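You operate a simulated robot arm through the tools that you are given. There is no shell and no other tool.

You are at the controls of a simulated robot arm. One attempt, no reset.

Task
Free the chipped tile block from the green holder and shut it in the CHIPS tub.
Fine: stand the holder in the wooden cradle first; snap the lid on. Set down upright: green holder.

It is judged by the outcome, as a careful person would: the job done as asked, and still so three seconds after it is handed in. It fails if anything else is knocked over, pushed out of place, dropped, spilled or broken. Lids that push on must go on centred and level and be pressed home; caps that screw on are set level and turned clockwise until they are tight.

Robot
A 7-joint arm with a two-finger parallel gripper, fixed in place. Base frame: the origin is at the foot of the arm, x ahead of it, y to its left, z up. Readings come in cm, degrees, newtons and seconds.
Its first joint turns from -132.0 to 132.0 degrees. Payload 3.91 kg.
Tool frame: the origin (TCP) lies between the finger pads and is the grasp point; the fingertips stand 3 cm ahead of it; z points along the fingers, y is the line along which they close. Largest opening 11 cm; finger width 2, thickness 1; the body of the gripper, 4.8 by 11.2 cm, starts 5.5 cm behind the TCP.
Orientation is that of the tool frame in the base frame, as a unit quaternion [x, y, z, w]. With the fingers straight down and closing along the base's y, the tool's x points along the base's -x, its y along +y and its z along -z.

Tools
- The arm moves only by the tool move_arm. Its argument "moves" is one flat list of numbers, 7 for each row, row after row: the shift along the tool's x, y, z in units of 500 mm (1.0 is 500 mm), then the turn, a rotation vector about the tool's x, y, z in units of 45 degrees (1.0 is 45 degrees), then the opening in per cent of the stroke, from 0 (shut) to 100 (fully open). In form: [x, y, z, ax, ay, az, fingers, x, y, z, ax, ay, az, fingers, ...]. A call has 1 to 20 rows; each row is the pose to reach, as a shift and turn from the pose commanded when the call began, along the tool's axes at that moment. A call with a number of a shift or a turn outside -1 to 1 is refused whole. Each row takes 0.2 s and may step no farther than 5 cm and 8.6 degrees from the row before; otherwise, or with a gripper value out of range, the whole call is refused. A pose out of reach is approached as far as the arm can. The call stops where the force on the tool passes 40 N (or 10 N more than at its start, if that is more) or the arm is blocked; 0.2 s more then pass. Each finger travels about 10.8 cm/s and halts on what it meets, pressing with about 37 N; the grip force reading is that of the motor and also rises with nothing between the fingers. The clock runs only during rows and for 0.2 s after the last one: add rows that repeat a pose to give the fingers time. It gives the time, the measured TCP pose, the force on the tool (base axes), the opening and the grip force at its end, in the units of the frame above (readings bear some noise), with the torque about the TCP (base axes, N m) and any sound that the robot's microphone picked up.
- Cameras (640 x 400 px; columns grow to the right, rows downward): "scene" is fixed at [40.05, -49.91, 156.07]; the picture's right is [0.98, 0.20, 0.00], its down [0.10, -0.50, -0.86] and it looks along [-0.18, 0.84, -0.51] (base axes); focal length 373 px, centre (320, 200). "wrist" rides on the gripper at [7.2, 1.7, -10.3] in the tool frame; the picture's right is [-0.23, 0.97, 0.00], its down [-0.76, -0.18, -0.62] and it looks along [-0.61, -0.14, 0.78] (tool axes); focal length 222 px, centre (320, 200). There is no depth. A picture from a camera that has moved, and an enlarged one, comes with that camera's place and axes in the base frame and with its lens.
- grab_frame(camera): a new picture of that camera. It takes no simulated time.
- close_up(camera, box): a new picture of the part [left, top, right, bottom] of that camera's present view, enlarged. It takes no simulated time.
- finish_job(): hands the job in; it is judged then, once.

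Nothing tells you positions but the pictures and the camera data. Unless the task says otherwise, let go and move clear before handing in.

The tools are called after ">>>" as name(argument=value, ...) on one line, values as JSON. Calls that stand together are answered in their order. move_arm: Moves the arm, as the interface text tells. Its arguments: {"type":"object","properties":{"moves":{"type":"array"}},"required":["moves"]} The other tools are called the same way: grab_frame (camera) takes a picture; close_up (camera, box) takes an enlarged picture of a part of a camera's view; finish_job () hands the job in.

At the start:

```text
t: 0.0
eef_pos: [21.42, 57.31, 118.82]
ee_rot: [0.0, 1.0, -0.001, 0.0]
wrist_force: [-0.5, 0.7, -0.2]
wrist_torque: [0.01, 0.02, 0.03]
gripper_width: 11.02
grip_force: 0.0
```

scene: 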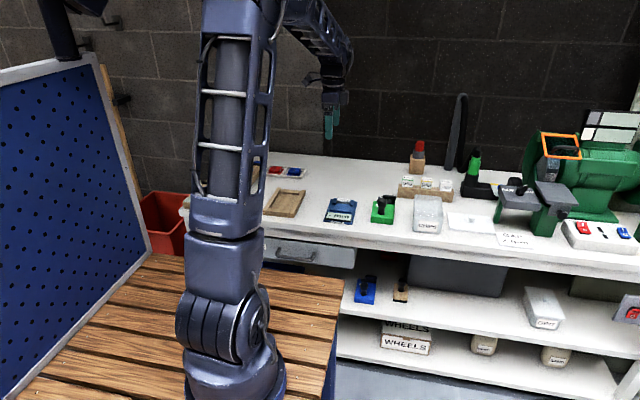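
wrist: 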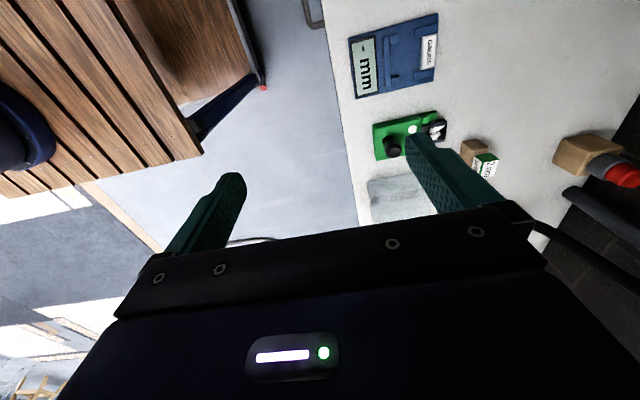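

I see a workbench with a green holder, a CHIPS tub, a lid and a wooden tray or cradle. I'll take enlarged views before moving anything.

>>> close_up(camera="scene", box=[340, 140, 500, 240])

>>> close_up(camera="scene", box=[240, 140, 400, 240])

>>> close_up(camera="scene", box=[340, 260, 580, 380])

>>> close_up(camera="scene", box=[440, 90, 640, 250])

>>> close_up(camera="wrist", box=[330, 0, 640, 230])

```text
4.00 times, centred on (420, 190) of scene
camera zoom: at [40.05, -49.91, 156.07], right [0.98, 0.2, 0.0], down [0.1, -0.5, -0.86], along [-0.18, 0.84, -0.51], focal length 1491 px, centre (-80, 240)
```

zoom: 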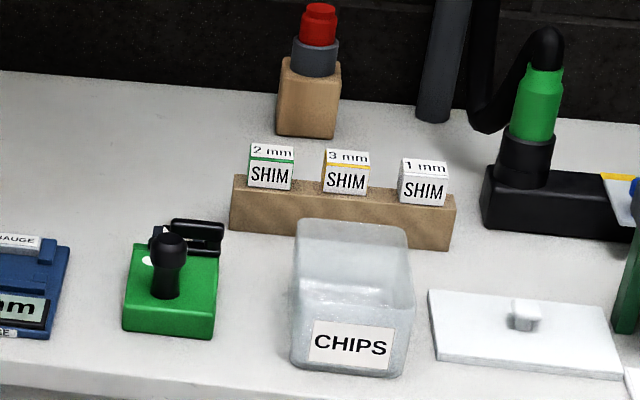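

```text
4.00 times, centred on (320, 190) of scene
camera zoom: at [40.05, -49.91, 156.07], right [0.98, 0.2, 0.0], down [0.1, -0.5, -0.86], along [-0.18, 0.84, -0.51], focal length 1491 px, centre (320, 240)
```

zoom: 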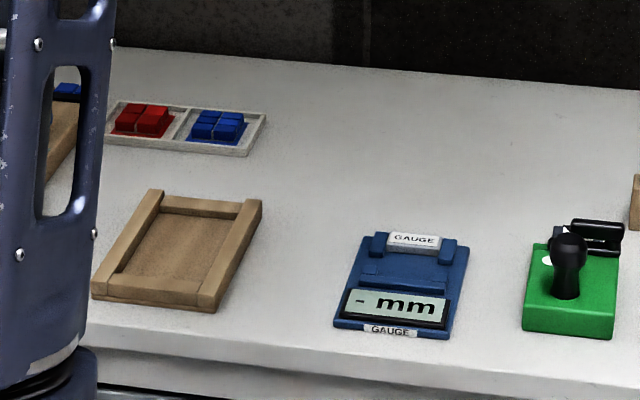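

```text
2.67 times, centred on (460, 320) of scene
camera zoom: at [40.05, -49.91, 156.07], right [0.98, 0.2, 0.0], down [0.1, -0.5, -0.86], along [-0.18, 0.84, -0.51], focal length 994 px, centre (-53, -120)
```

zoom: 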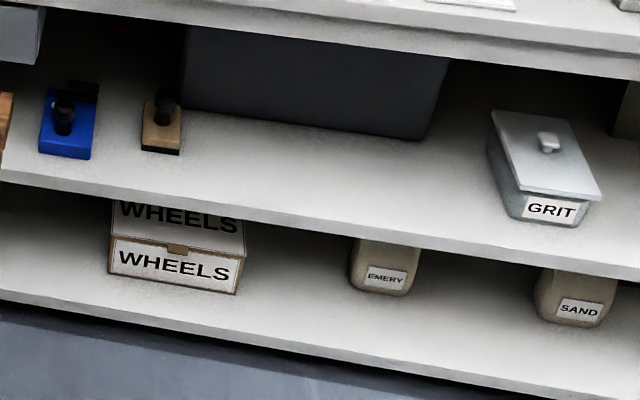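

```text
2.50 times, centred on (540, 170) of scene
camera zoom: at [40.05, -49.91, 156.07], right [0.98, 0.2, 0.0], down [0.1, -0.5, -0.86], along [-0.18, 0.84, -0.51], focal length 932 px, centre (-230, 275)
```

zoom: 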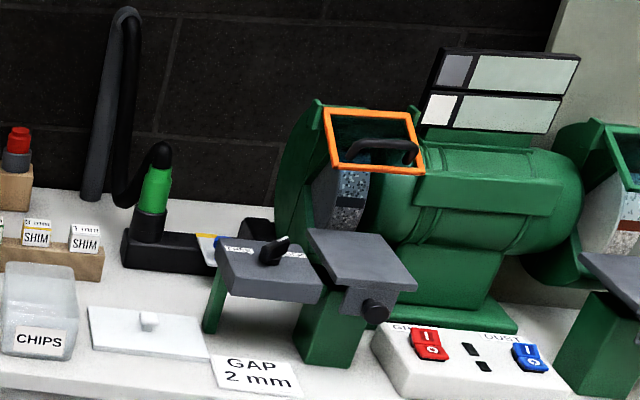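

```text
1.74 times, centred on (485, 115) of wrist
camera zoom: at [14.14, 59.12, 129.14], right [0.23, 0.97, 0.0], down [0.76, -0.18, 0.62], along [0.61, -0.14, -0.78], focal length 386 px, centre (33, 348)
```

zoom: 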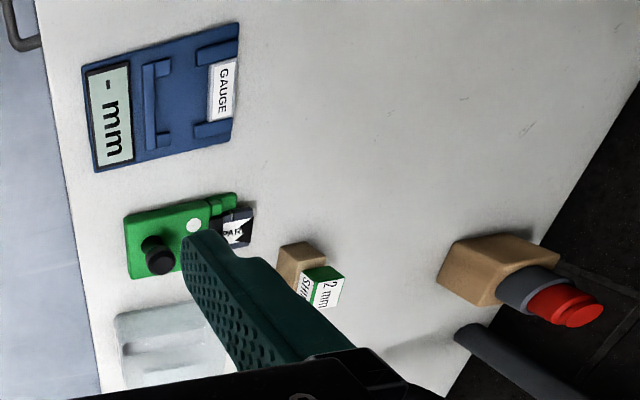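

The bench top works out at about z ≈ 79 cm, with the green holder near (38, 72). I'll move the arm over the bench, staying high, to look closer.

>>> move_arm(moves=[0, 0.09, 0, 0, 0, 0, 100, 0, 0.18, 0, 0, 0, 0, 100, 0, 0.27, 0, 0, 0, 0, 100, 0, 0.3, 0.06, 0, 0, 0, 100, 0, 0.3, 0.12, 0, 0, 0, 100])

>>> grab_frame(camera="wrist")

>>> grab_frame(camera="scene")

```text
t: 1.2
eef_pos: [21.24, 72.25, 112.57]
ee_rot: [0.0, 1.0, 0.0, 0.0]
wrist_force: [-0.6, -0.1, 1.0]
wrist_torque: [0.05, 0.0, -0.03]
gripper_width: 10.99
grip_force: 0.0
```

```text
taken
camera wrist: at [13.94, 73.97, 122.88], right [0.23, 0.97, 0.0], down [0.76, -0.18, 0.62], along [0.61, -0.14, -0.78], focal length 222 px, centre (320, 200)
```

wrist: 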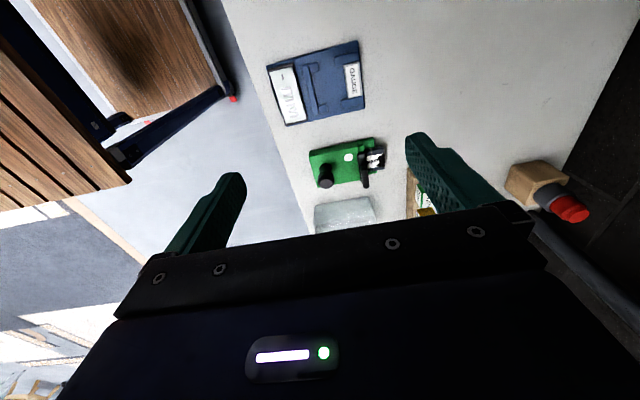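

```text
taken
```

scene: 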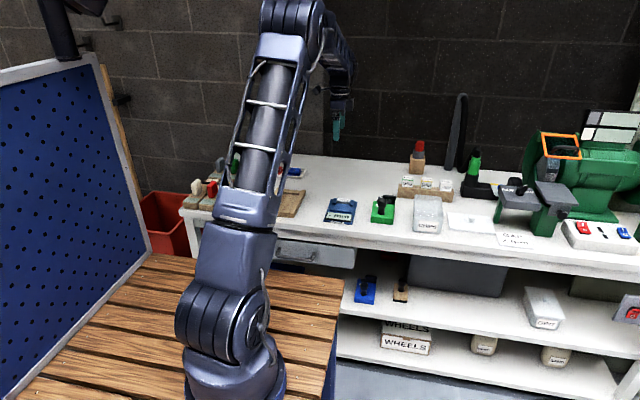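

>>> close_up(camera="wrist", box=[290, 120, 450, 220])

>>> close_up(camera="scene", box=[160, 140, 320, 240])

>>> close_up(camera="scene", box=[360, 180, 410, 230])

```text
4.00 times, centred on (370, 170) of wrist
camera zoom: at [13.94, 73.97, 122.88], right [0.23, 0.97, 0.0], down [0.76, -0.18, 0.62], along [0.61, -0.14, -0.78], focal length 888 px, centre (120, 320)
```

zoom: 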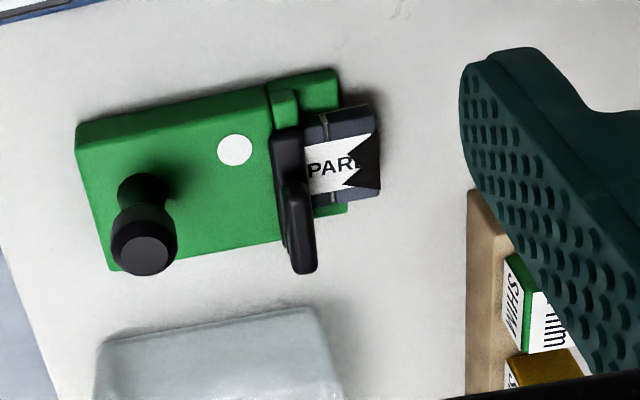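

```text
4.00 times, centred on (240, 190) of scene
camera zoom: at [40.05, -49.91, 156.07], right [0.98, 0.2, 0.0], down [0.1, -0.5, -0.86], along [-0.18, 0.84, -0.51], focal length 1491 px, centre (640, 240)
```

zoom: 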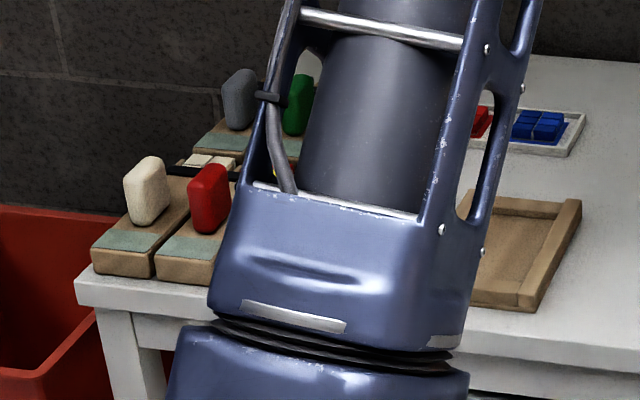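

```text
8.00 times, centred on (385, 205) of scene
camera zoom: at [40.05, -49.91, 156.07], right [0.98, 0.2, 0.0], down [0.1, -0.5, -0.86], along [-0.18, 0.84, -0.51], focal length 2982 px, centre (-200, 160)
```

zoom: 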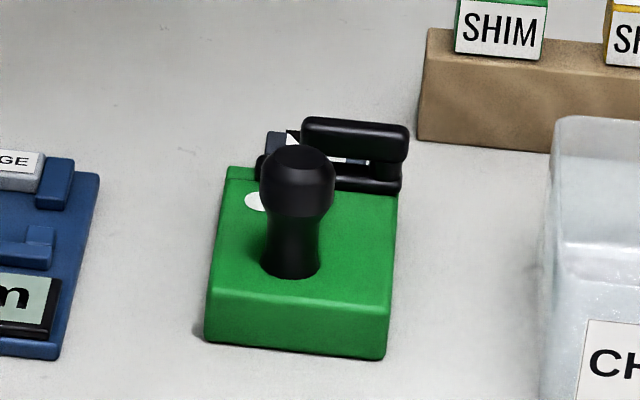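

The holder has a knob, a black clamp lever and a block labelled "SPARE"-like with a chipped end. I'll move the camera closer for detail.

>>> move_arm(moves=[-0.06, 0, 0.06, 0, 0, 0, 100, -0.12, 0, 0.12, 0, 0, 0, 100, -0.18, 0, 0.18, 0, 0, 0, 100, -0.22, 0, 0.22, 0, 0, 0, 100])

>>> grab_frame(camera="wrist")

>>> close_up(camera="wrist", box=[240, 60, 400, 160])

```text
t: 2.2
eef_pos: [32.28, 72.34, 101.73]
ee_rot: [0.0, 1.0, 0.0, 0.0]
wrist_force: [0.2, -0.1, 1.2]
wrist_torque: [0.02, -0.06, 0.0]
gripper_width: 10.98
grip_force: 0.1
```

```text
taken
camera wrist: at [24.96, 74.05, 112.05], right [0.23, 0.97, 0.0], down [0.76, -0.18, 0.62], along [0.61, -0.14, -0.78], focal length 222 px, centre (320, 200)
```

wrist: 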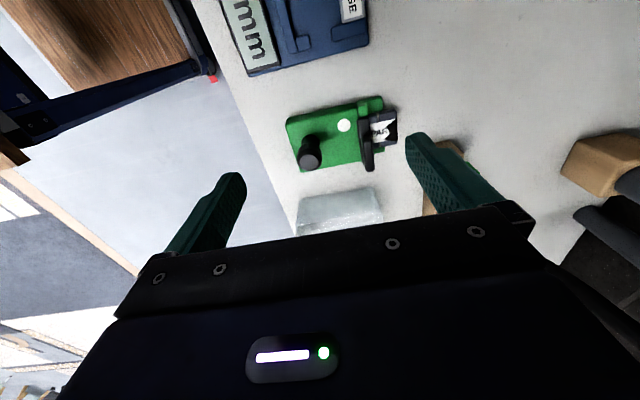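

```text
4.00 times, centred on (320, 110) of wrist
camera zoom: at [24.96, 74.05, 112.05], right [0.23, 0.97, 0.0], down [0.76, -0.18, 0.62], along [0.61, -0.14, -0.78], focal length 888 px, centre (320, 560)
```

zoom: 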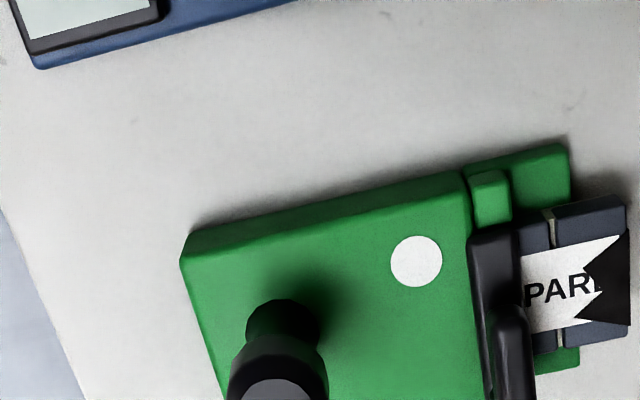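

I have an approximate position for the holder, around (37, 72, 80). I'll rotate the wrist to look at the clamp from the far (+y) side and work out how it works.

>>> move_arm(moves=[0, 0.03, -0.02, 0, 0, 0.19, 100, 0, 0.06, -0.02, 0, 0, 0.38, 100, 0, 0.1, -0.02, 0, 0, 0.57, 100, 0, 0.14, -0.02, 0, 0, 0.76, 100, 0, 0.18, -0.02, 0, 0, 0.95, 100, 0, 0.2, -0.02, 0, 0, 1.0, 100])

>>> move_arm(moves=[0, 0, 0, 0, 0, 0.19, 100, 0, 0, 0, 0, 0, 0.38, 100, 0, 0, 0, 0, 0, 0.57, 100, 0, 0, 0, 0, 0, 0.76, 100, 0, 0, 0, 0, 0, 0.95, 100, 0, 0, 0, 0, 0, 1.0, 100])

>>> grab_frame(camera="wrist")

>>> grab_frame(camera="scene")

```text
t: 3.6
eef_pos: [32.37, 82.47, 103.01]
ee_rot: [0.384, 0.924, 0.0, 0.0]
wrist_force: [-0.7, 0.9, 0.4]
wrist_torque: [0.02, 0.0, 0.0]
gripper_width: 11.0
grip_force: 0.0
```

```text
t: 5.0
eef_pos: [32.37, 82.37, 102.73]
ee_rot: [0.707, 0.707, 0.001, 0.001]
wrist_force: [0.1, 0.8, 0.4]
wrist_torque: [0.04, 0.02, 0.0]
gripper_width: 10.98
grip_force: 0.1
```

```text
taken
camera wrist: at [34.05, 89.71, 113.05], right [0.97, -0.23, 0.0], down [-0.18, -0.76, 0.62], along [-0.14, -0.61, -0.78], focal length 222 px, centre (320, 200)
```

wrist: 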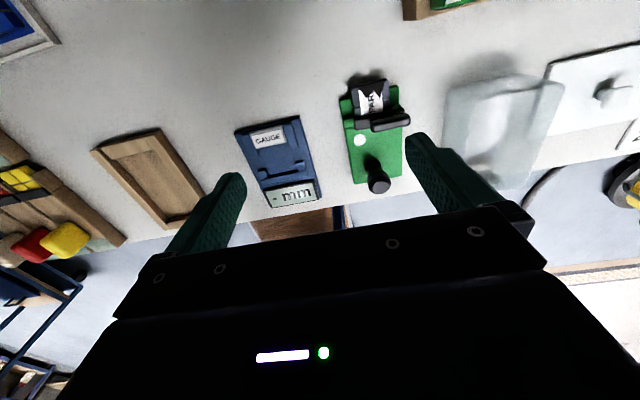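

```text
taken
```

scene: 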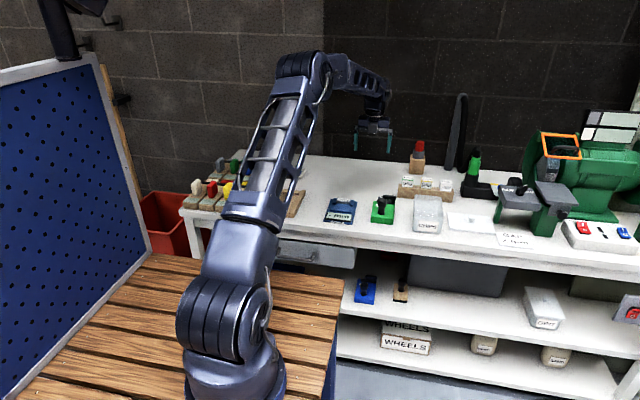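

>>> close_up(camera="wrist", box=[320, 60, 440, 210])

>>> close_up(camera="wrist", box=[80, 100, 340, 240])

>>> close_up(camera="wrist", box=[400, 30, 640, 200])

>>> close_up(camera="scene", box=[170, 140, 330, 240])

```text
2.67 times, centred on (380, 135) of wrist
camera zoom: at [34.05, 89.71, 113.05], right [0.97, -0.23, 0.0], down [-0.18, -0.76, 0.62], along [-0.14, -0.61, -0.78], focal length 592 px, centre (160, 373)
```

zoom: 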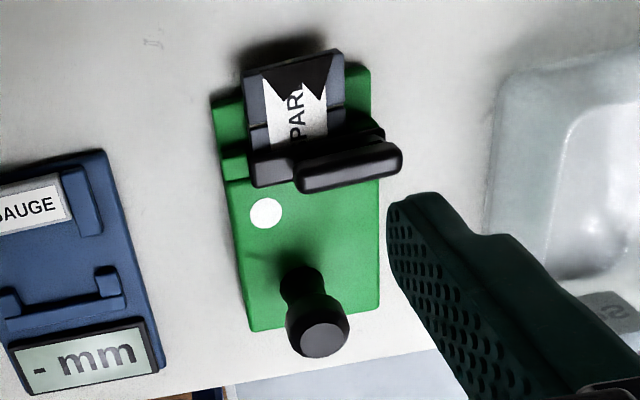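

```text
2.46 times, centred on (210, 170) of wrist
camera zoom: at [34.05, 89.71, 113.05], right [0.97, -0.23, 0.0], down [-0.18, -0.76, 0.62], along [-0.14, -0.61, -0.78], focal length 547 px, centre (591, 274)
```

zoom: 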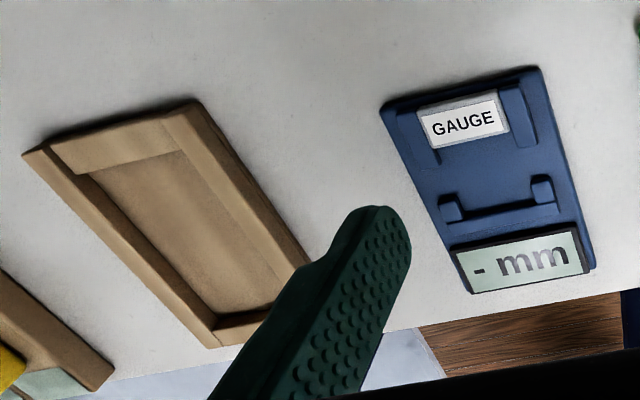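

```text
2.35 times, centred on (520, 115) of wrist
camera zoom: at [34.05, 89.71, 113.05], right [0.97, -0.23, 0.0], down [-0.18, -0.76, 0.62], along [-0.14, -0.61, -0.78], focal length 523 px, centre (-151, 400)
```

zoom: 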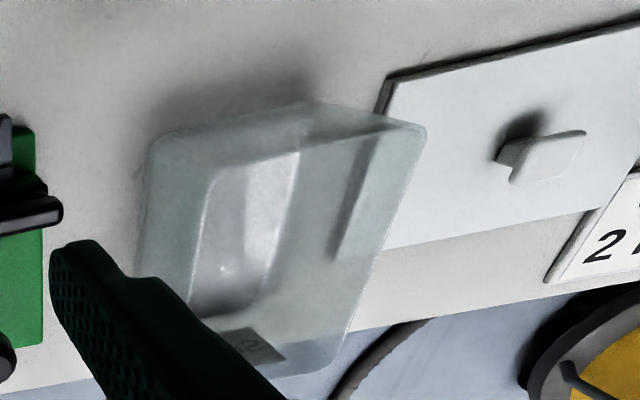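

```text
4.00 times, centred on (250, 190) of scene
camera zoom: at [40.05, -49.91, 156.07], right [0.98, 0.2, 0.0], down [0.1, -0.5, -0.86], along [-0.18, 0.84, -0.51], focal length 1491 px, centre (600, 240)
```

zoom: 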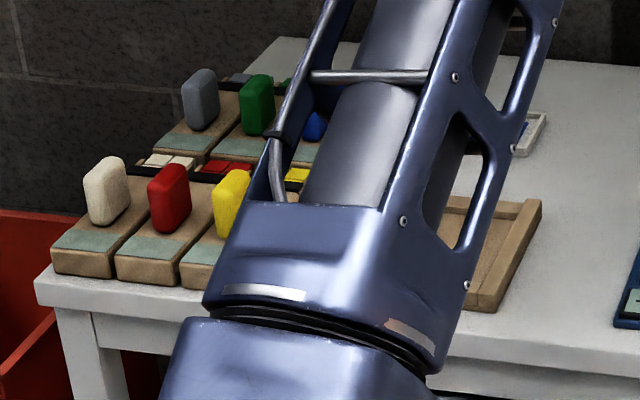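

The cradle is the wooden frame left of the gauge, and the lid lies right of the tub. I need a low side view of the clamp lever, so I'll swing the wrist back and tilt it to look across the holder from the −x side.

>>> move_arm(moves=[-0.033, -0.043, 0, 0, 0, -0.19, 100, -0.067, -0.087, 0, 0, 0, -0.38, 100, -0.1, -0.13, 0, 0, 0, -0.57, 100, -0.133, -0.173, 0, 0, 0, -0.76, 100, -0.167, -0.217, 0, 0, 0, -0.95, 100, -0.2, -0.26, 0, 0, 0, -1.0, 100])

>>> move_arm(moves=[0, 0, 0, 0, 0, -0.19, 100, 0, 0, 0, 0, 0, -0.38, 100, 0, 0, 0, 0, 0, -0.57, 100, 0, 0, 0, 0, 0, -0.76, 100, 0, 0, 0, 0, 0, -0.95, 100, 0, 0, 0, 0, 0, -1.0, 100])

>>> move_arm(moves=[0, 0, 0.05, 0, -0.17, 0, 100, 0, 0, 0.1, 0, -0.34, 0, 100, 0, 0, 0.15, 0, -0.51, 0, 100, 0, 0, 0.2, 0, -0.667, 0, 100, 0, 0, 0.25, 0, -0.667, 0, 100])

>>> grab_frame(camera="wrist")

```text
t: 6.4
eef_pos: [19.55, 72.32, 102.73]
ee_rot: [0.383, 0.924, 0.0, 0.0]
wrist_force: [-0.2, -0.3, -0.4]
wrist_torque: [-0.02, 0.01, -0.01]
gripper_width: 11.02
grip_force: 0.1
```

```text
t: 7.8
eef_pos: [19.5, 72.46, 102.8]
ee_rot: [-0.001, 1.0, 0.0, 0.0]
wrist_force: [0.0, -0.2, 0.2]
wrist_torque: [0.0, -0.02, 0.01]
gripper_width: 11.01
grip_force: 0.1
```

```text
t: 9.0
eef_pos: [19.57, 72.22, 90.2]
ee_rot: [0.001, 0.966, 0.001, 0.26]
wrist_force: [0.0, 0.5, -0.3]
wrist_torque: [-0.01, 0.02, 0.01]
gripper_width: 10.97
grip_force: 0.1
```

```text
taken
camera wrist: at [8.1, 73.99, 95.66], right [0.2, 0.97, 0.11], down [0.35, -0.18, 0.92], along [0.92, -0.14, -0.37], focal length 222 px, centre (320, 200)
```

wrist: 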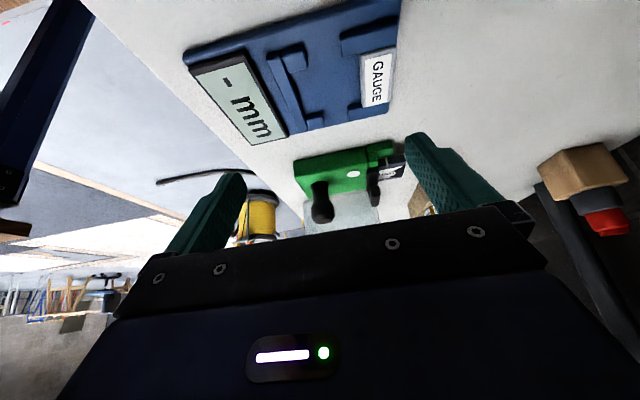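

>>> close_up(camera="wrist", box=[280, 130, 420, 230])

>>> close_up(camera="wrist", box=[180, 0, 420, 150])

```text
4.00 times, centred on (350, 180) of wrist
camera zoom: at [8.1, 73.99, 95.66], right [0.2, 0.97, 0.11], down [0.35, -0.18, 0.92], along [0.92, -0.14, -0.37], focal length 888 px, centre (200, 280)
```

zoom: 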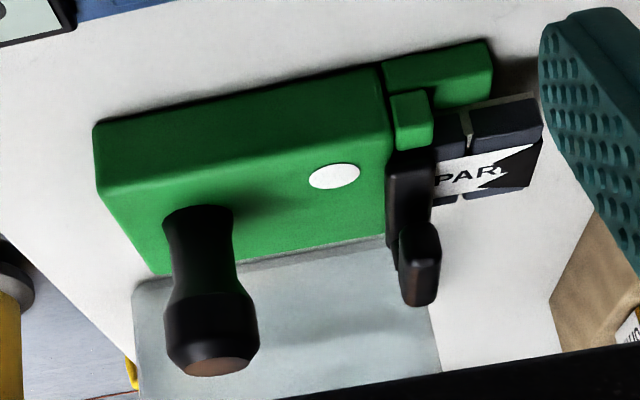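

```text
2.67 times, centred on (300, 75) of wrist
camera zoom: at [8.1, 73.99, 95.66], right [0.2, 0.97, 0.11], down [0.35, -0.18, 0.92], along [0.92, -0.14, -0.37], focal length 592 px, centre (373, 533)
```

zoom: 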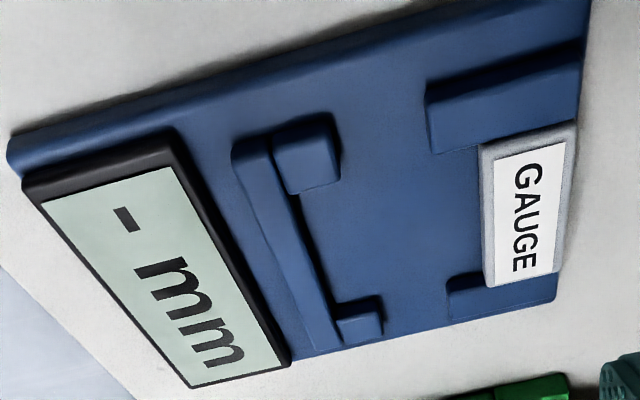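

Zoomed pictures are re-rendered sharply, so I'll zoom far in on the clamp from both cameras.

>>> close_up(camera="scene", box=[374, 188, 398, 206])

>>> close_up(camera="wrist", box=[365, 135, 425, 210])

>>> close_up(camera="scene", box=[354, 274, 412, 306])

>>> close_up(camera="scene", box=[406, 188, 526, 242])

```text
16.00 times, centred on (386, 197) of scene
camera zoom: at [40.05, -49.91, 156.07], right [0.98, 0.2, 0.0], down [0.1, -0.5, -0.86], along [-0.18, 0.84, -0.51], focal length 5965 px, centre (-736, 248)
```

zoom: 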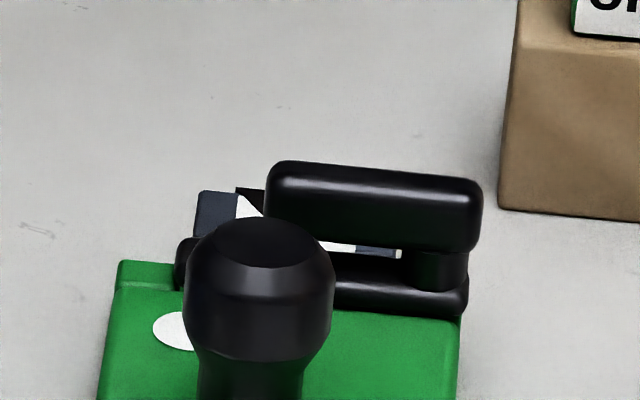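

```text
5.33 times, centred on (395, 172) of wrist
camera zoom: at [8.1, 73.99, 95.66], right [0.2, 0.97, 0.11], down [0.35, -0.18, 0.92], along [0.92, -0.14, -0.37], focal length 1185 px, centre (-80, 347)
```

zoom: 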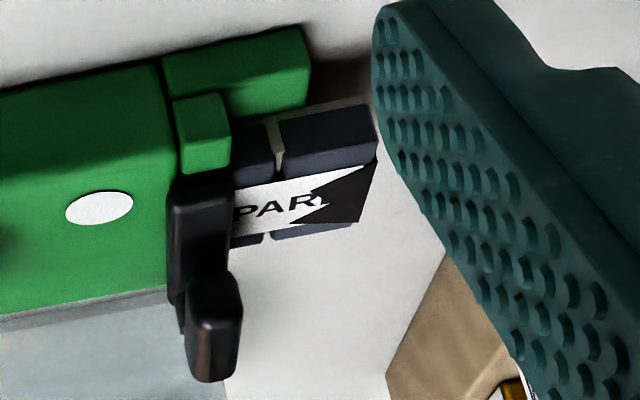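

```text
11.03 times, centred on (383, 290) of scene
camera zoom: at [40.05, -49.91, 156.07], right [0.98, 0.2, 0.0], down [0.1, -0.5, -0.86], along [-0.18, 0.84, -0.51], focal length 4114 px, centre (-375, -793)
```

zoom: 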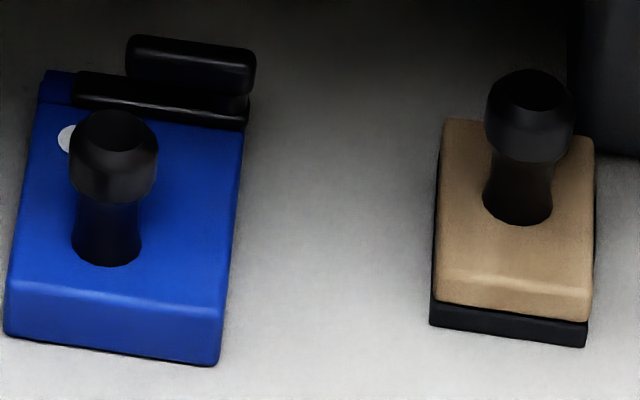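

```text
5.33 times, centred on (466, 215) of scene
camera zoom: at [40.05, -49.91, 156.07], right [0.98, 0.2, 0.0], down [0.1, -0.5, -0.86], along [-0.18, 0.84, -0.51], focal length 1988 px, centre (-459, 120)
```

zoom: 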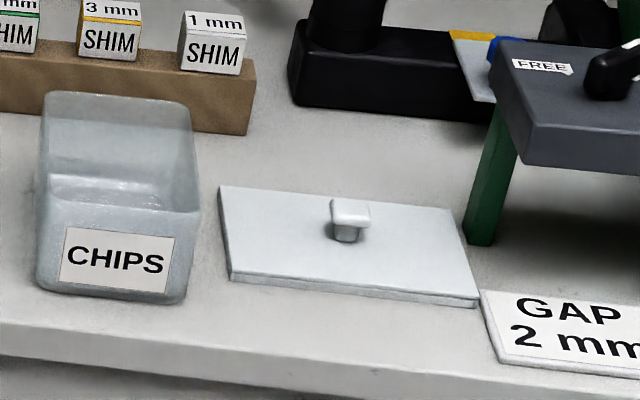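

The clamp is a black plate across the block with a handle bar raised on a post at its +x end. I'll look at it from the +x side, above the tub, at a safe height.

>>> move_arm(moves=[-0.0315, 0, -0.0545, 0, 0.167, 0, 100, -0.063, 0, -0.109, 0, 0.334, 0, 100, -0.0945, 0, -0.1635, 0, 0.5, 0, 100, -0.126, 0, -0.218, 0, 0.667, 0, 100])

>>> move_arm(moves=[-0.075, 0.014, 0, 0, 0, 0.15, 100, -0.15, 0.028, 0, 0, 0, 0.3, 100, -0.225, 0.042, 0, 0, 0, 0.45, 100, -0.3, 0.056, 0, 0, 0, 0.6, 100, -0.375, 0.07, 0, 0, 0, 0.75, 100, -0.45, 0.084, 0, 0, 0, 0.9, 100, -0.525, 0.098, 0, 0, 0, 1.0, 100, -0.61, 0.112, 0, 0, 0, 1.0, 100])

>>> move_arm(moves=[0, 0, 0, 0, 0, 0.19, 100, 0, 0, 0, 0, 0, 0.38, 100, 0, 0, 0, 0, 0, 0.57, 100, 0, 0, 0, 0, 0, 0.76, 100, 0, 0, 0, 0, 0, 0.95, 100, 0, 0, 0, 0, 0, 1.0, 100])

>>> move_arm(moves=[0, 0, 0, 0, 0, 0.19, 100, 0, 0, 0, 0, 0, 0.38, 100, 0, 0, 0, 0, 0, 0.57, 100, 0, 0, 0, 0, 0, 0.76, 100, 0, 0, 0, 0, 0, 0.95, 100, 0, 0, 0, 0, 0, 1.0, 100])

>>> grab_frame(camera="wrist")

>>> grab_frame(camera="scene")

```text
t: 10.0
eef_pos: [19.63, 72.26, 103.2]
ee_rot: [0.0, 1.0, -0.001, -0.001]
wrist_force: [0.3, 0.1, -1.1]
wrist_torque: [0.0, -0.04, -0.01]
gripper_width: 10.99
grip_force: 0.0
```

```text
t: 11.8
eef_pos: [49.75, 78.2, 102.97]
ee_rot: [0.383, 0.924, 0.001, -0.001]
wrist_force: [-0.2, -0.1, 0.1]
wrist_torque: [-0.01, -0.07, -0.02]
gripper_width: 10.99
grip_force: 0.1
```

```text
t: 13.2
eef_pos: [49.89, 77.95, 102.89]
ee_rot: [0.708, 0.706, 0.0, 0.0]
wrist_force: [0.3, 0.2, -0.3]
wrist_torque: [0.02, -0.01, -0.02]
gripper_width: 11.05
grip_force: 0.0
```

```text
t: 14.6
eef_pos: [49.77, 77.89, 102.9]
ee_rot: [0.923, 0.384, -0.002, 0.0]
wrist_force: [-0.5, -1.2, 0.1]
wrist_torque: [0.03, 0.08, 0.01]
gripper_width: 11.01
grip_force: 0.1
```

```text
taken
camera wrist: at [56.1, 81.87, 113.12], right [0.53, -0.85, 0.0], down [-0.66, -0.41, 0.62], along [-0.53, -0.33, -0.78], focal length 222 px, centre (320, 200)
```

wrist: 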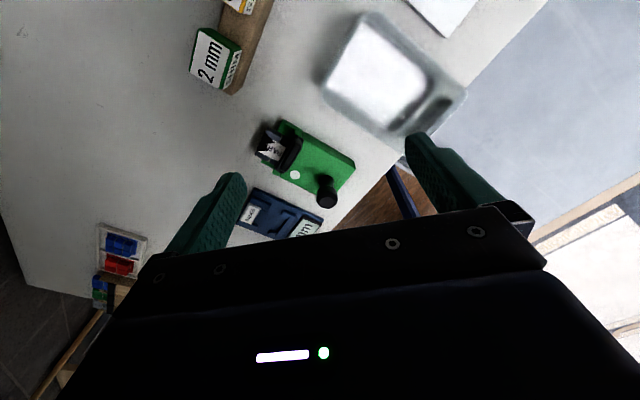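

```text
taken
```

scene: 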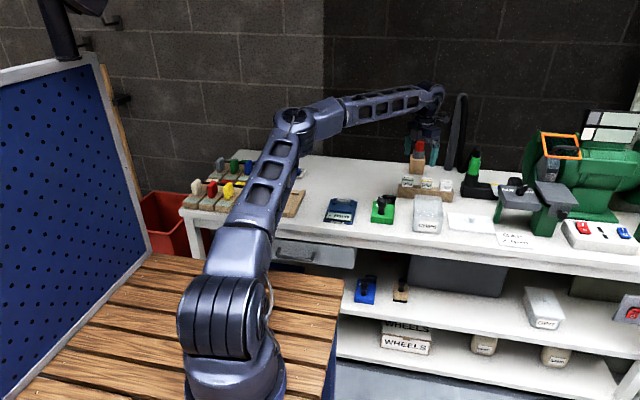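

>>> close_up(camera="wrist", box=[240, 110, 360, 220])

>>> close_up(camera="wrist", box=[250, 115, 310, 175])

>>> close_up(camera="wrist", box=[310, 0, 480, 150])

```text
3.64 times, centred on (300, 165) of wrist
camera zoom: at [56.1, 81.87, 113.12], right [0.53, -0.85, 0.0], down [-0.66, -0.41, 0.62], along [-0.53, -0.33, -0.78], focal length 808 px, centre (393, 327)
```

zoom: 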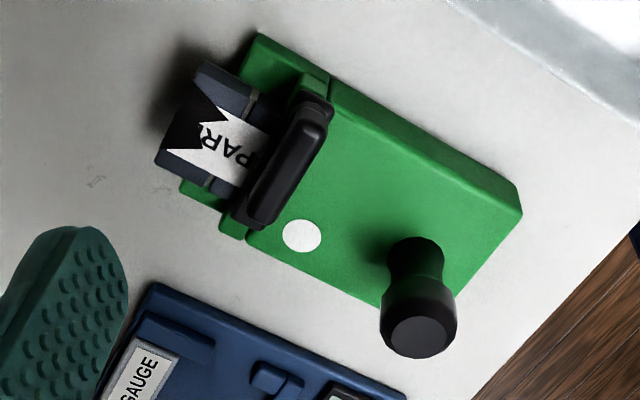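

```text
6.67 times, centred on (280, 145) of wrist
camera zoom: at [56.1, 81.87, 113.12], right [0.53, -0.85, 0.0], down [-0.66, -0.41, 0.62], along [-0.53, -0.33, -0.78], focal length 1481 px, centre (587, 567)
```

zoom: 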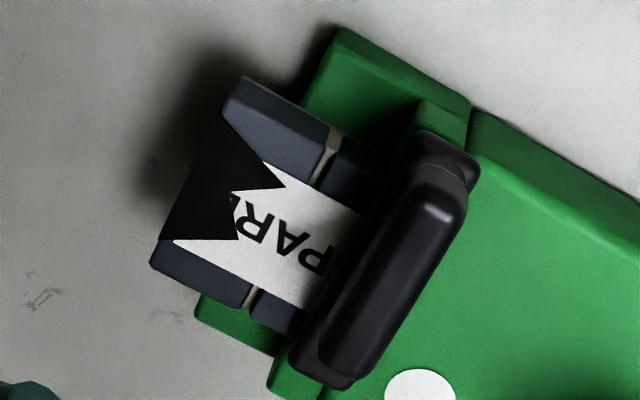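

```text
2.67 times, centred on (395, 75) of wrist
camera zoom: at [56.1, 81.87, 113.12], right [0.53, -0.85, 0.0], down [-0.66, -0.41, 0.62], along [-0.53, -0.33, -0.78], focal length 592 px, centre (120, 533)
```

zoom: 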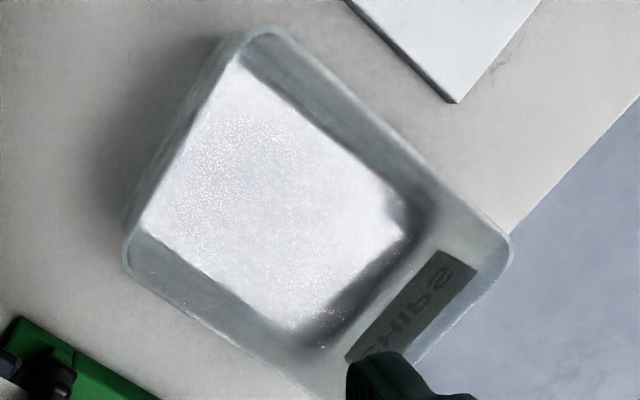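

The cross-view geometry puts the body top at z ≈ 81, the bench at ≈ 78.2 and the knob axis near (38.4, 69.3). Next I'll look at the wooden cradle from the +x side.

>>> move_arm(moves=[-0.061, -0.044, 0, 0, 0, 0.125, 100, -0.1225, -0.088, 0, 0, 0, 0.25, 100, -0.184, -0.132, 0, 0, 0, 0.375, 100, -0.245, -0.176, 0, 0, 0, 0.5, 100, -0.306, -0.22, 0, 0, 0, 0.625, 100, -0.3675, -0.264, 0, 0, 0, 0.75, 100, -0.429, -0.308, 0, 0, 0, 0.875, 100, -0.49, -0.352, 0, 0, 0, 1.0, 100])

>>> grab_frame(camera="wrist")

>>> grab_frame(camera="scene")

```text
t: 16.4
eef_pos: [29.53, 57.44, 102.25]
ee_rot: [0.975, 0.221, 0.006, 0.014]
wrist_force: [0.7, -0.6, -1.3]
wrist_torque: [0.01, 0.12, 0.01]
gripper_width: 10.97
grip_force: 0.0
out of reach, approached as far as the arm can: row 1, 2, 3, 4, 5, 6, 7, 8
```

```text
taken
camera wrist: at [36.42, 59.25, 112.68], right [0.21, -0.98, 0.03], down [-0.78, -0.15, 0.61], along [-0.59, -0.15, -0.79], focal length 222 px, centre (320, 200)
```

wrist: 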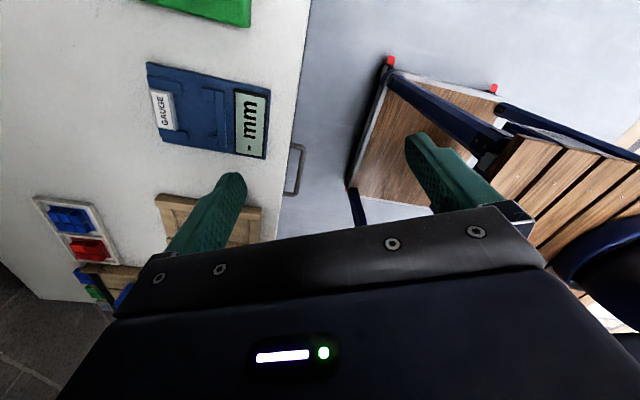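

```text
taken
```

scene: 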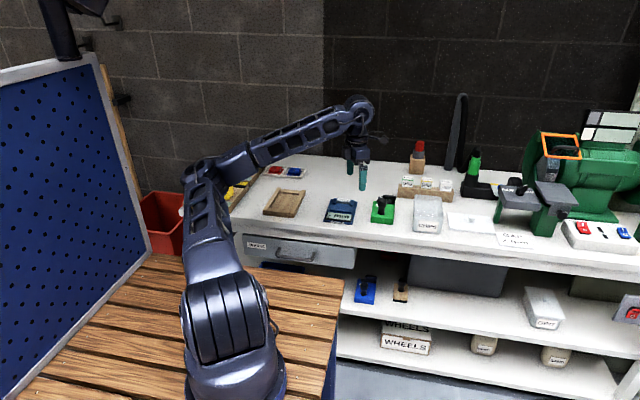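

The wrist hit its turn limit (about 160° from the start orientation), so I'll keep to smaller turns. The scene camera now sees the cradle clearly, so I'll zoom in there.

>>> close_up(camera="scene", box=[256, 180, 316, 224])

>>> close_up(camera="wrist", box=[20, 40, 300, 240])

>>> close_up(camera="scene", box=[360, 180, 410, 230])

```text
9.09 times, centred on (286, 202) of scene
camera zoom: at [40.05, -49.91, 156.07], right [0.98, 0.2, 0.0], down [0.1, -0.5, -0.86], along [-0.18, 0.84, -0.51], focal length 3389 px, centre (629, 182)
```

zoom: 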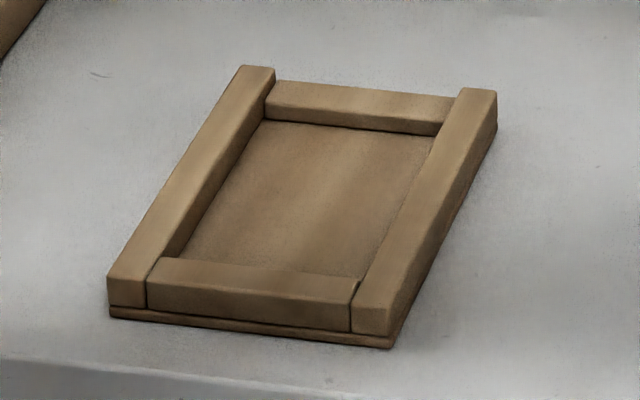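

```text
2.00 times, centred on (160, 140) of wrist
camera zoom: at [36.42, 59.25, 112.68], right [0.21, -0.98, 0.03], down [-0.78, -0.15, 0.61], along [-0.59, -0.15, -0.79], focal length 444 px, centre (640, 320)
```

zoom: 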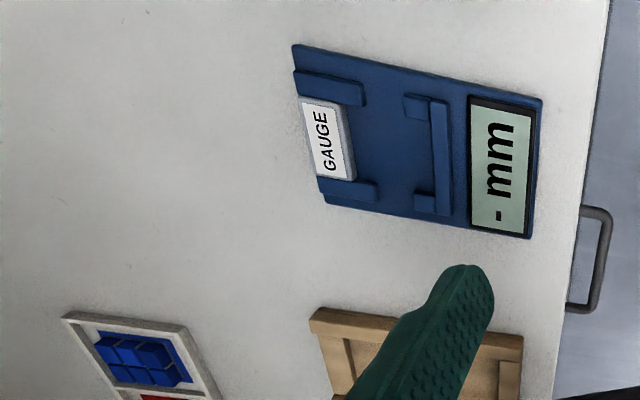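

```text
8.00 times, centred on (385, 205) of scene
camera zoom: at [40.05, -49.91, 156.07], right [0.98, 0.2, 0.0], down [0.1, -0.5, -0.86], along [-0.18, 0.84, -0.51], focal length 2982 px, centre (-200, 160)
```

zoom: 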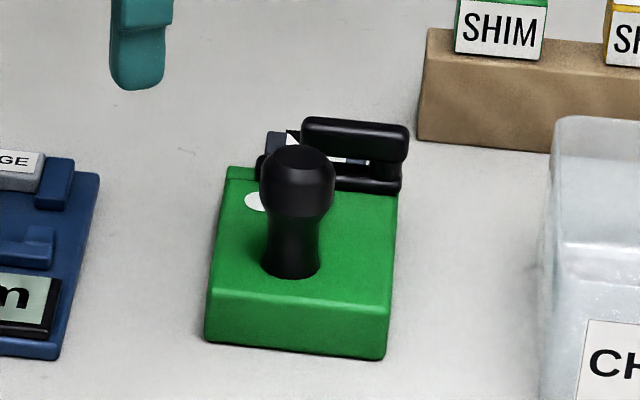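

The cradle cavity measures about 8.9 × 13.6 cm, centred near (0.2, 72.2), so the holder fits in its present orientation. I'll unwind the wrist now, using small steps to learn what pose is currently commanded.

>>> move_arm(moves=[0, 0, 0, 0, 0, 0, 100])

```text
t: 16.8
eef_pos: [29.37, 57.29, 102.29]
ee_rot: [0.975, 0.221, 0.006, 0.014]
wrist_force: [-0.2, 0.0, 0.4]
wrist_torque: [0.01, 0.01, -0.04]
gripper_width: 11.0
grip_force: 0.1
```

>>> move_arm(moves=[0, 0, 0, 0, 0, -0.19, 100, 0, 0, 0, 0, 0, -0.38, 100, 0, 0, 0, 0, 0, -0.57, 100, 0, 0, 0, 0, 0, -0.76, 100, 0, 0, 0, 0, 0, -0.95, 100, 0, 0, 0, 0, 0, -1.0, 100])

>>> grab_frame(camera="wrist")

```text
t: 18.2
eef_pos: [29.19, 56.83, 102.73]
ee_rot: [0.816, 0.577, 0.001, 0.015]
wrist_force: [-0.7, -0.1, -0.5]
wrist_torque: [-0.03, -0.01, -0.04]
gripper_width: 11.01
grip_force: 0.0
```

```text
taken
camera wrist: at [32.83, 63.33, 113.01], right [0.84, -0.54, 0.03], down [-0.43, -0.64, 0.63], along [-0.32, -0.54, -0.78], focal length 222 px, centre (320, 200)
```

wrist: 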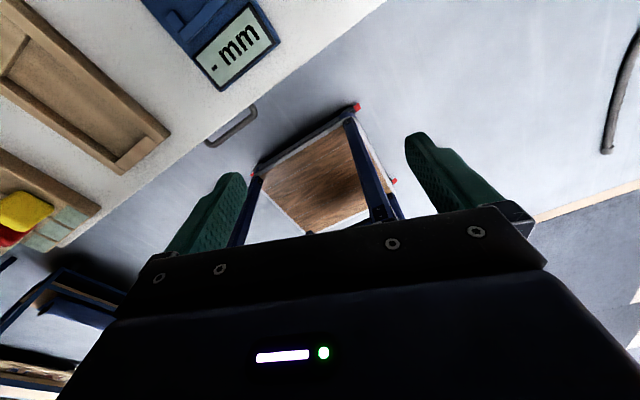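

>>> move_arm(moves=[0.0256, -0.0865, 0, 0.004, 0.0025, -0.054, 100, 0.0512, -0.173, 0, 0.008, 0.005, -0.108, 100, 0.0768, -0.2595, 0, 0.012, 0.0075, -0.162, 100, 0.1024, -0.346, 0, 0.016, 0.01, -0.216, 100, 0.128, -0.4325, 0, 0.02, 0.0125, -0.27, 100, 0.1536, -0.519, 0, 0.024, 0.015, -0.325, 100, 0.179, -0.6055, 0, 0.028, 0.0175, -0.379, 100, 0.205, -0.692, 0, 0.0326, 0.02, -0.433, 100])

>>> grab_frame(camera="wrist")

>>> grab_frame(camera="scene")

```text
t: 20.0
eef_pos: [0.18, 78.65, 101.52]
ee_rot: [0.707, 0.707, -0.002, -0.001]
wrist_force: [-0.4, 0.5, 0.6]
wrist_torque: [0.0, 0.02, 0.01]
gripper_width: 11.03
grip_force: 0.1
out of reach, approached as far as the arm can: row 4, 5, 6, 7, 8
```

```text
taken
camera wrist: at [1.77, 85.96, 111.74], right [0.97, -0.23, 0.0], down [-0.18, -0.76, 0.63], along [-0.14, -0.61, -0.78], focal length 222 px, centre (320, 200)
```

wrist: 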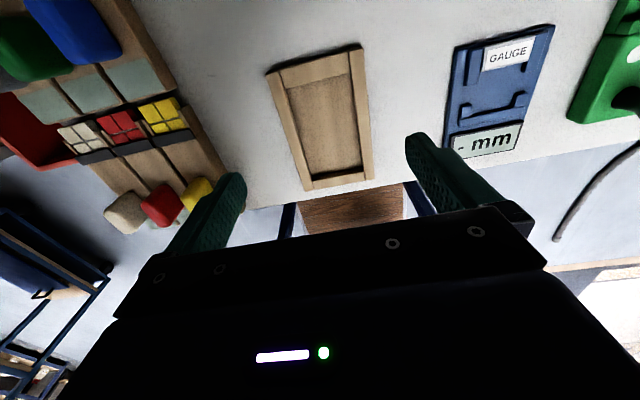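

```text
taken
```

scene: 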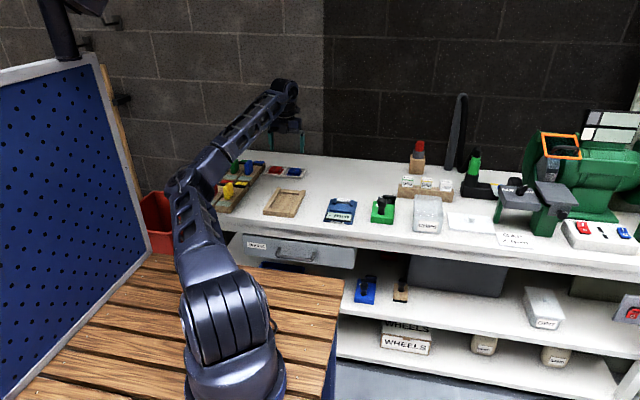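

>>> close_up(camera="wrist", box=[255, 30, 385, 200])

>>> close_up(camera="scene", box=[160, 140, 320, 240])

```text
2.35 times, centred on (320, 115) of wrist
camera zoom: at [1.77, 85.96, 111.74], right [0.97, -0.23, 0.0], down [-0.18, -0.76, 0.63], along [-0.14, -0.61, -0.78], focal length 523 px, centre (320, 400)
```

zoom: 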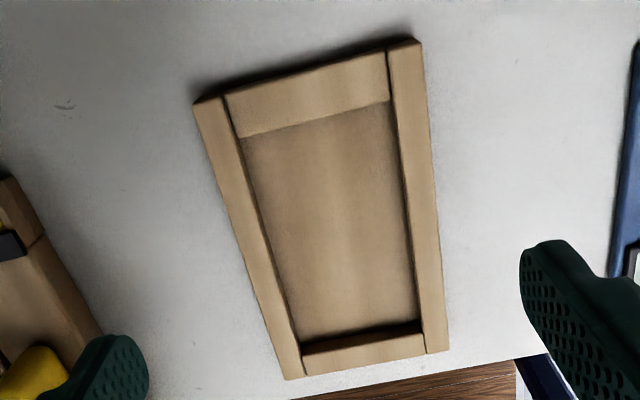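

```text
4.00 times, centred on (240, 190) of scene
camera zoom: at [40.05, -49.91, 156.07], right [0.98, 0.2, 0.0], down [0.1, -0.5, -0.86], along [-0.18, 0.84, -0.51], focal length 1491 px, centre (640, 240)
```

zoom: 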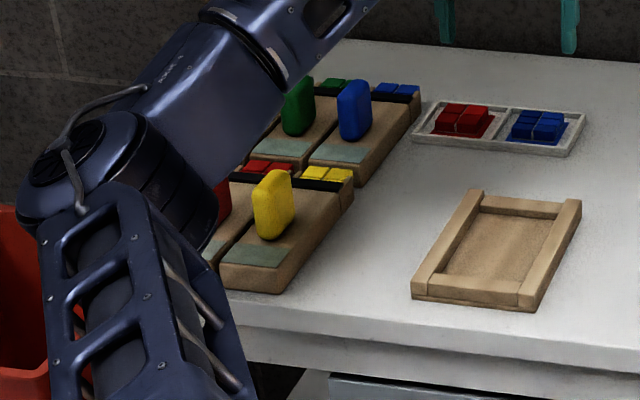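

The elbow has swung low on the left near the coloured blocks, so I won't press further that way. I'll take precise zooms of the cradle ends, then go back to the original posture.

>>> close_up(camera="wrist", box=[260, 35, 370, 95])

>>> close_up(camera="wrist", box=[290, 140, 390, 200])

>>> close_up(camera="scene", box=[262, 204, 302, 222])

>>> close_up(camera="scene", box=[276, 184, 308, 204])

```text
5.82 times, centred on (315, 65) of wrist
camera zoom: at [1.77, 85.96, 111.74], right [0.97, -0.23, 0.0], down [-0.18, -0.76, 0.63], along [-0.14, -0.61, -0.78], focal length 1292 px, centre (349, 986)
```

zoom: 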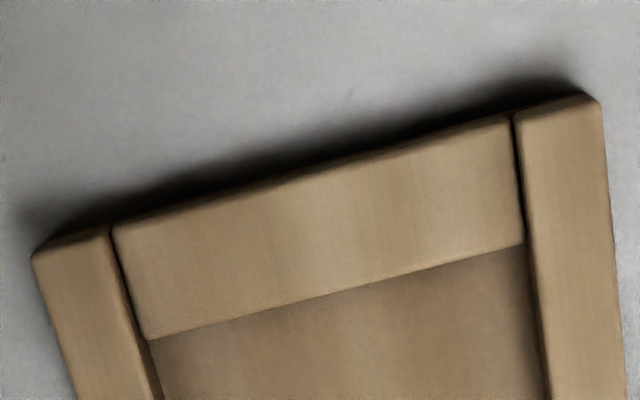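

```text
6.40 times, centred on (340, 170) of wrist
camera zoom: at [1.77, 85.96, 111.74], right [0.97, -0.23, 0.0], down [-0.18, -0.76, 0.63], along [-0.14, -0.61, -0.78], focal length 1422 px, centre (192, 392)
```

zoom: 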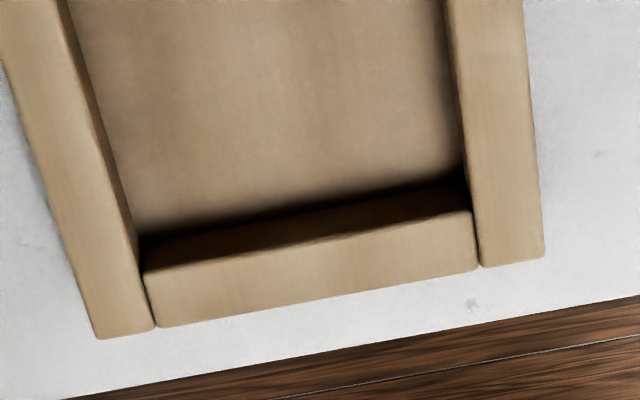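

```text
16.00 times, centred on (282, 213) of scene
camera zoom: at [40.05, -49.91, 156.07], right [0.98, 0.2, 0.0], down [0.1, -0.5, -0.86], along [-0.18, 0.84, -0.51], focal length 5965 px, centre (928, -8)
```

zoom: 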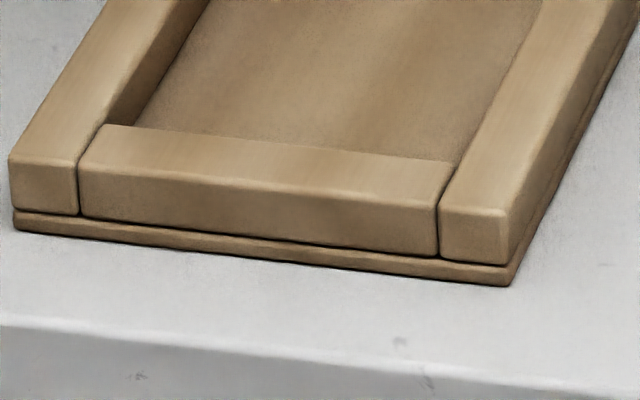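

```text
16.00 times, centred on (292, 194) of scene
camera zoom: at [40.05, -49.91, 156.07], right [0.98, 0.2, 0.0], down [0.1, -0.5, -0.86], along [-0.18, 0.84, -0.51], focal length 5965 px, centre (768, 296)
```

zoom: 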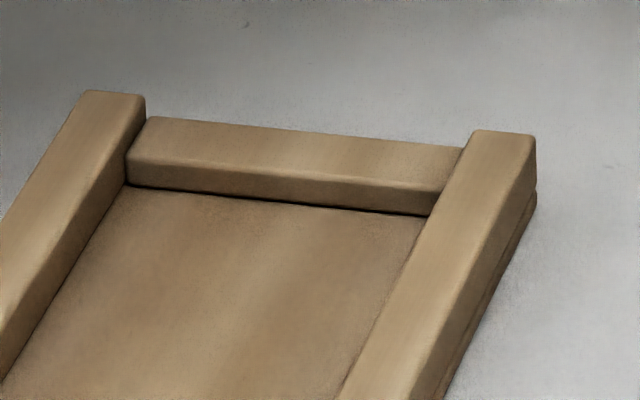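

I have good cradle numbers: cavity centre ≈ (0.0, 72.8), interior ≈ 8.8 × 14.7 cm, with the back rail lower so the block's overhang clears it. I'll unwind the wrist back to the start orientation and watch the elbow.

>>> move_arm(moves=[-0.02, 0.04, -0.03, 0, 0, -0.16, 100, -0.04, 0.08, -0.06, 0, 0, -0.33, 100, -0.06, 0.12, -0.09, 0, 0, -0.5, 100, -0.08, 0.16, -0.12, 0, 0, -0.66, 100, -0.1, 0.2, -0.15, 0, 0, -0.83, 100, -0.12, 0.24, -0.18, 0, 0, -1.0, 100])

>>> grab_frame(camera="scene")

```text
t: 21.4
eef_pos: [12.16, 72.62, 110.83]
ee_rot: [0.381, 0.924, -0.003, -0.001]
wrist_force: [-0.2, 0.1, -0.5]
wrist_torque: [0.02, 0.0, -0.02]
gripper_width: 10.98
grip_force: 0.1
```

```text
taken
```

scene: 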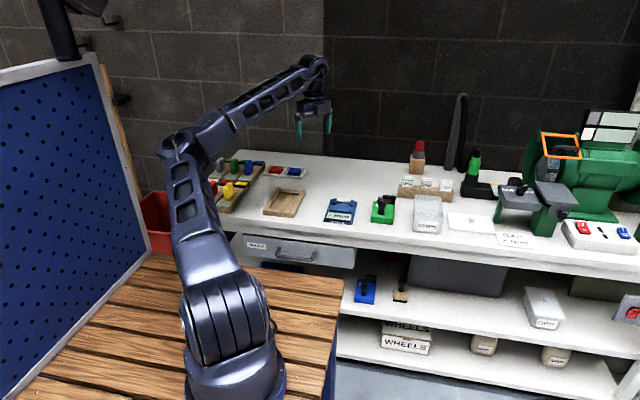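

>>> move_arm(moves=[-0.038, 0.019, -0.007, 0, 0, -0.16, 100, -0.075, 0.038, -0.013, 0, 0, -0.33, 100, -0.113, 0.056, -0.02, 0, 0, -0.5, 100, -0.15, 0.075, -0.027, 0, 0, -0.66, 100, -0.188, 0.094, -0.033, 0, 0, -0.83, 100, -0.226, 0.113, -0.04, 0, 0, -1.0, 100])

>>> grab_frame(camera="scene")

```text
t: 22.8
eef_pos: [24.04, 68.76, 112.6]
ee_rot: [-0.002, 1.0, -0.002, -0.002]
wrist_force: [-1.8, 0.3, -1.1]
wrist_torque: [-0.01, -0.07, -0.02]
gripper_width: 11.0
grip_force: 0.1
```

```text
taken
```

scene: 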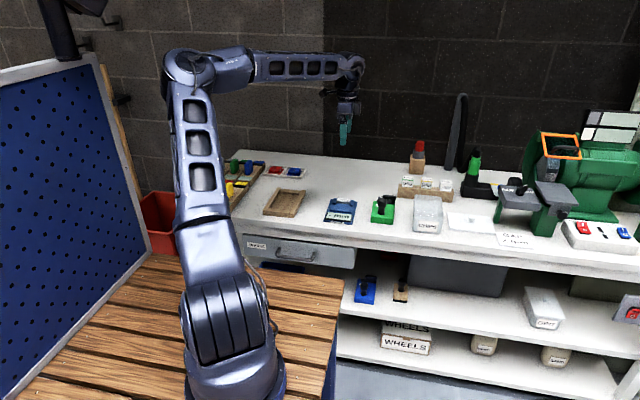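

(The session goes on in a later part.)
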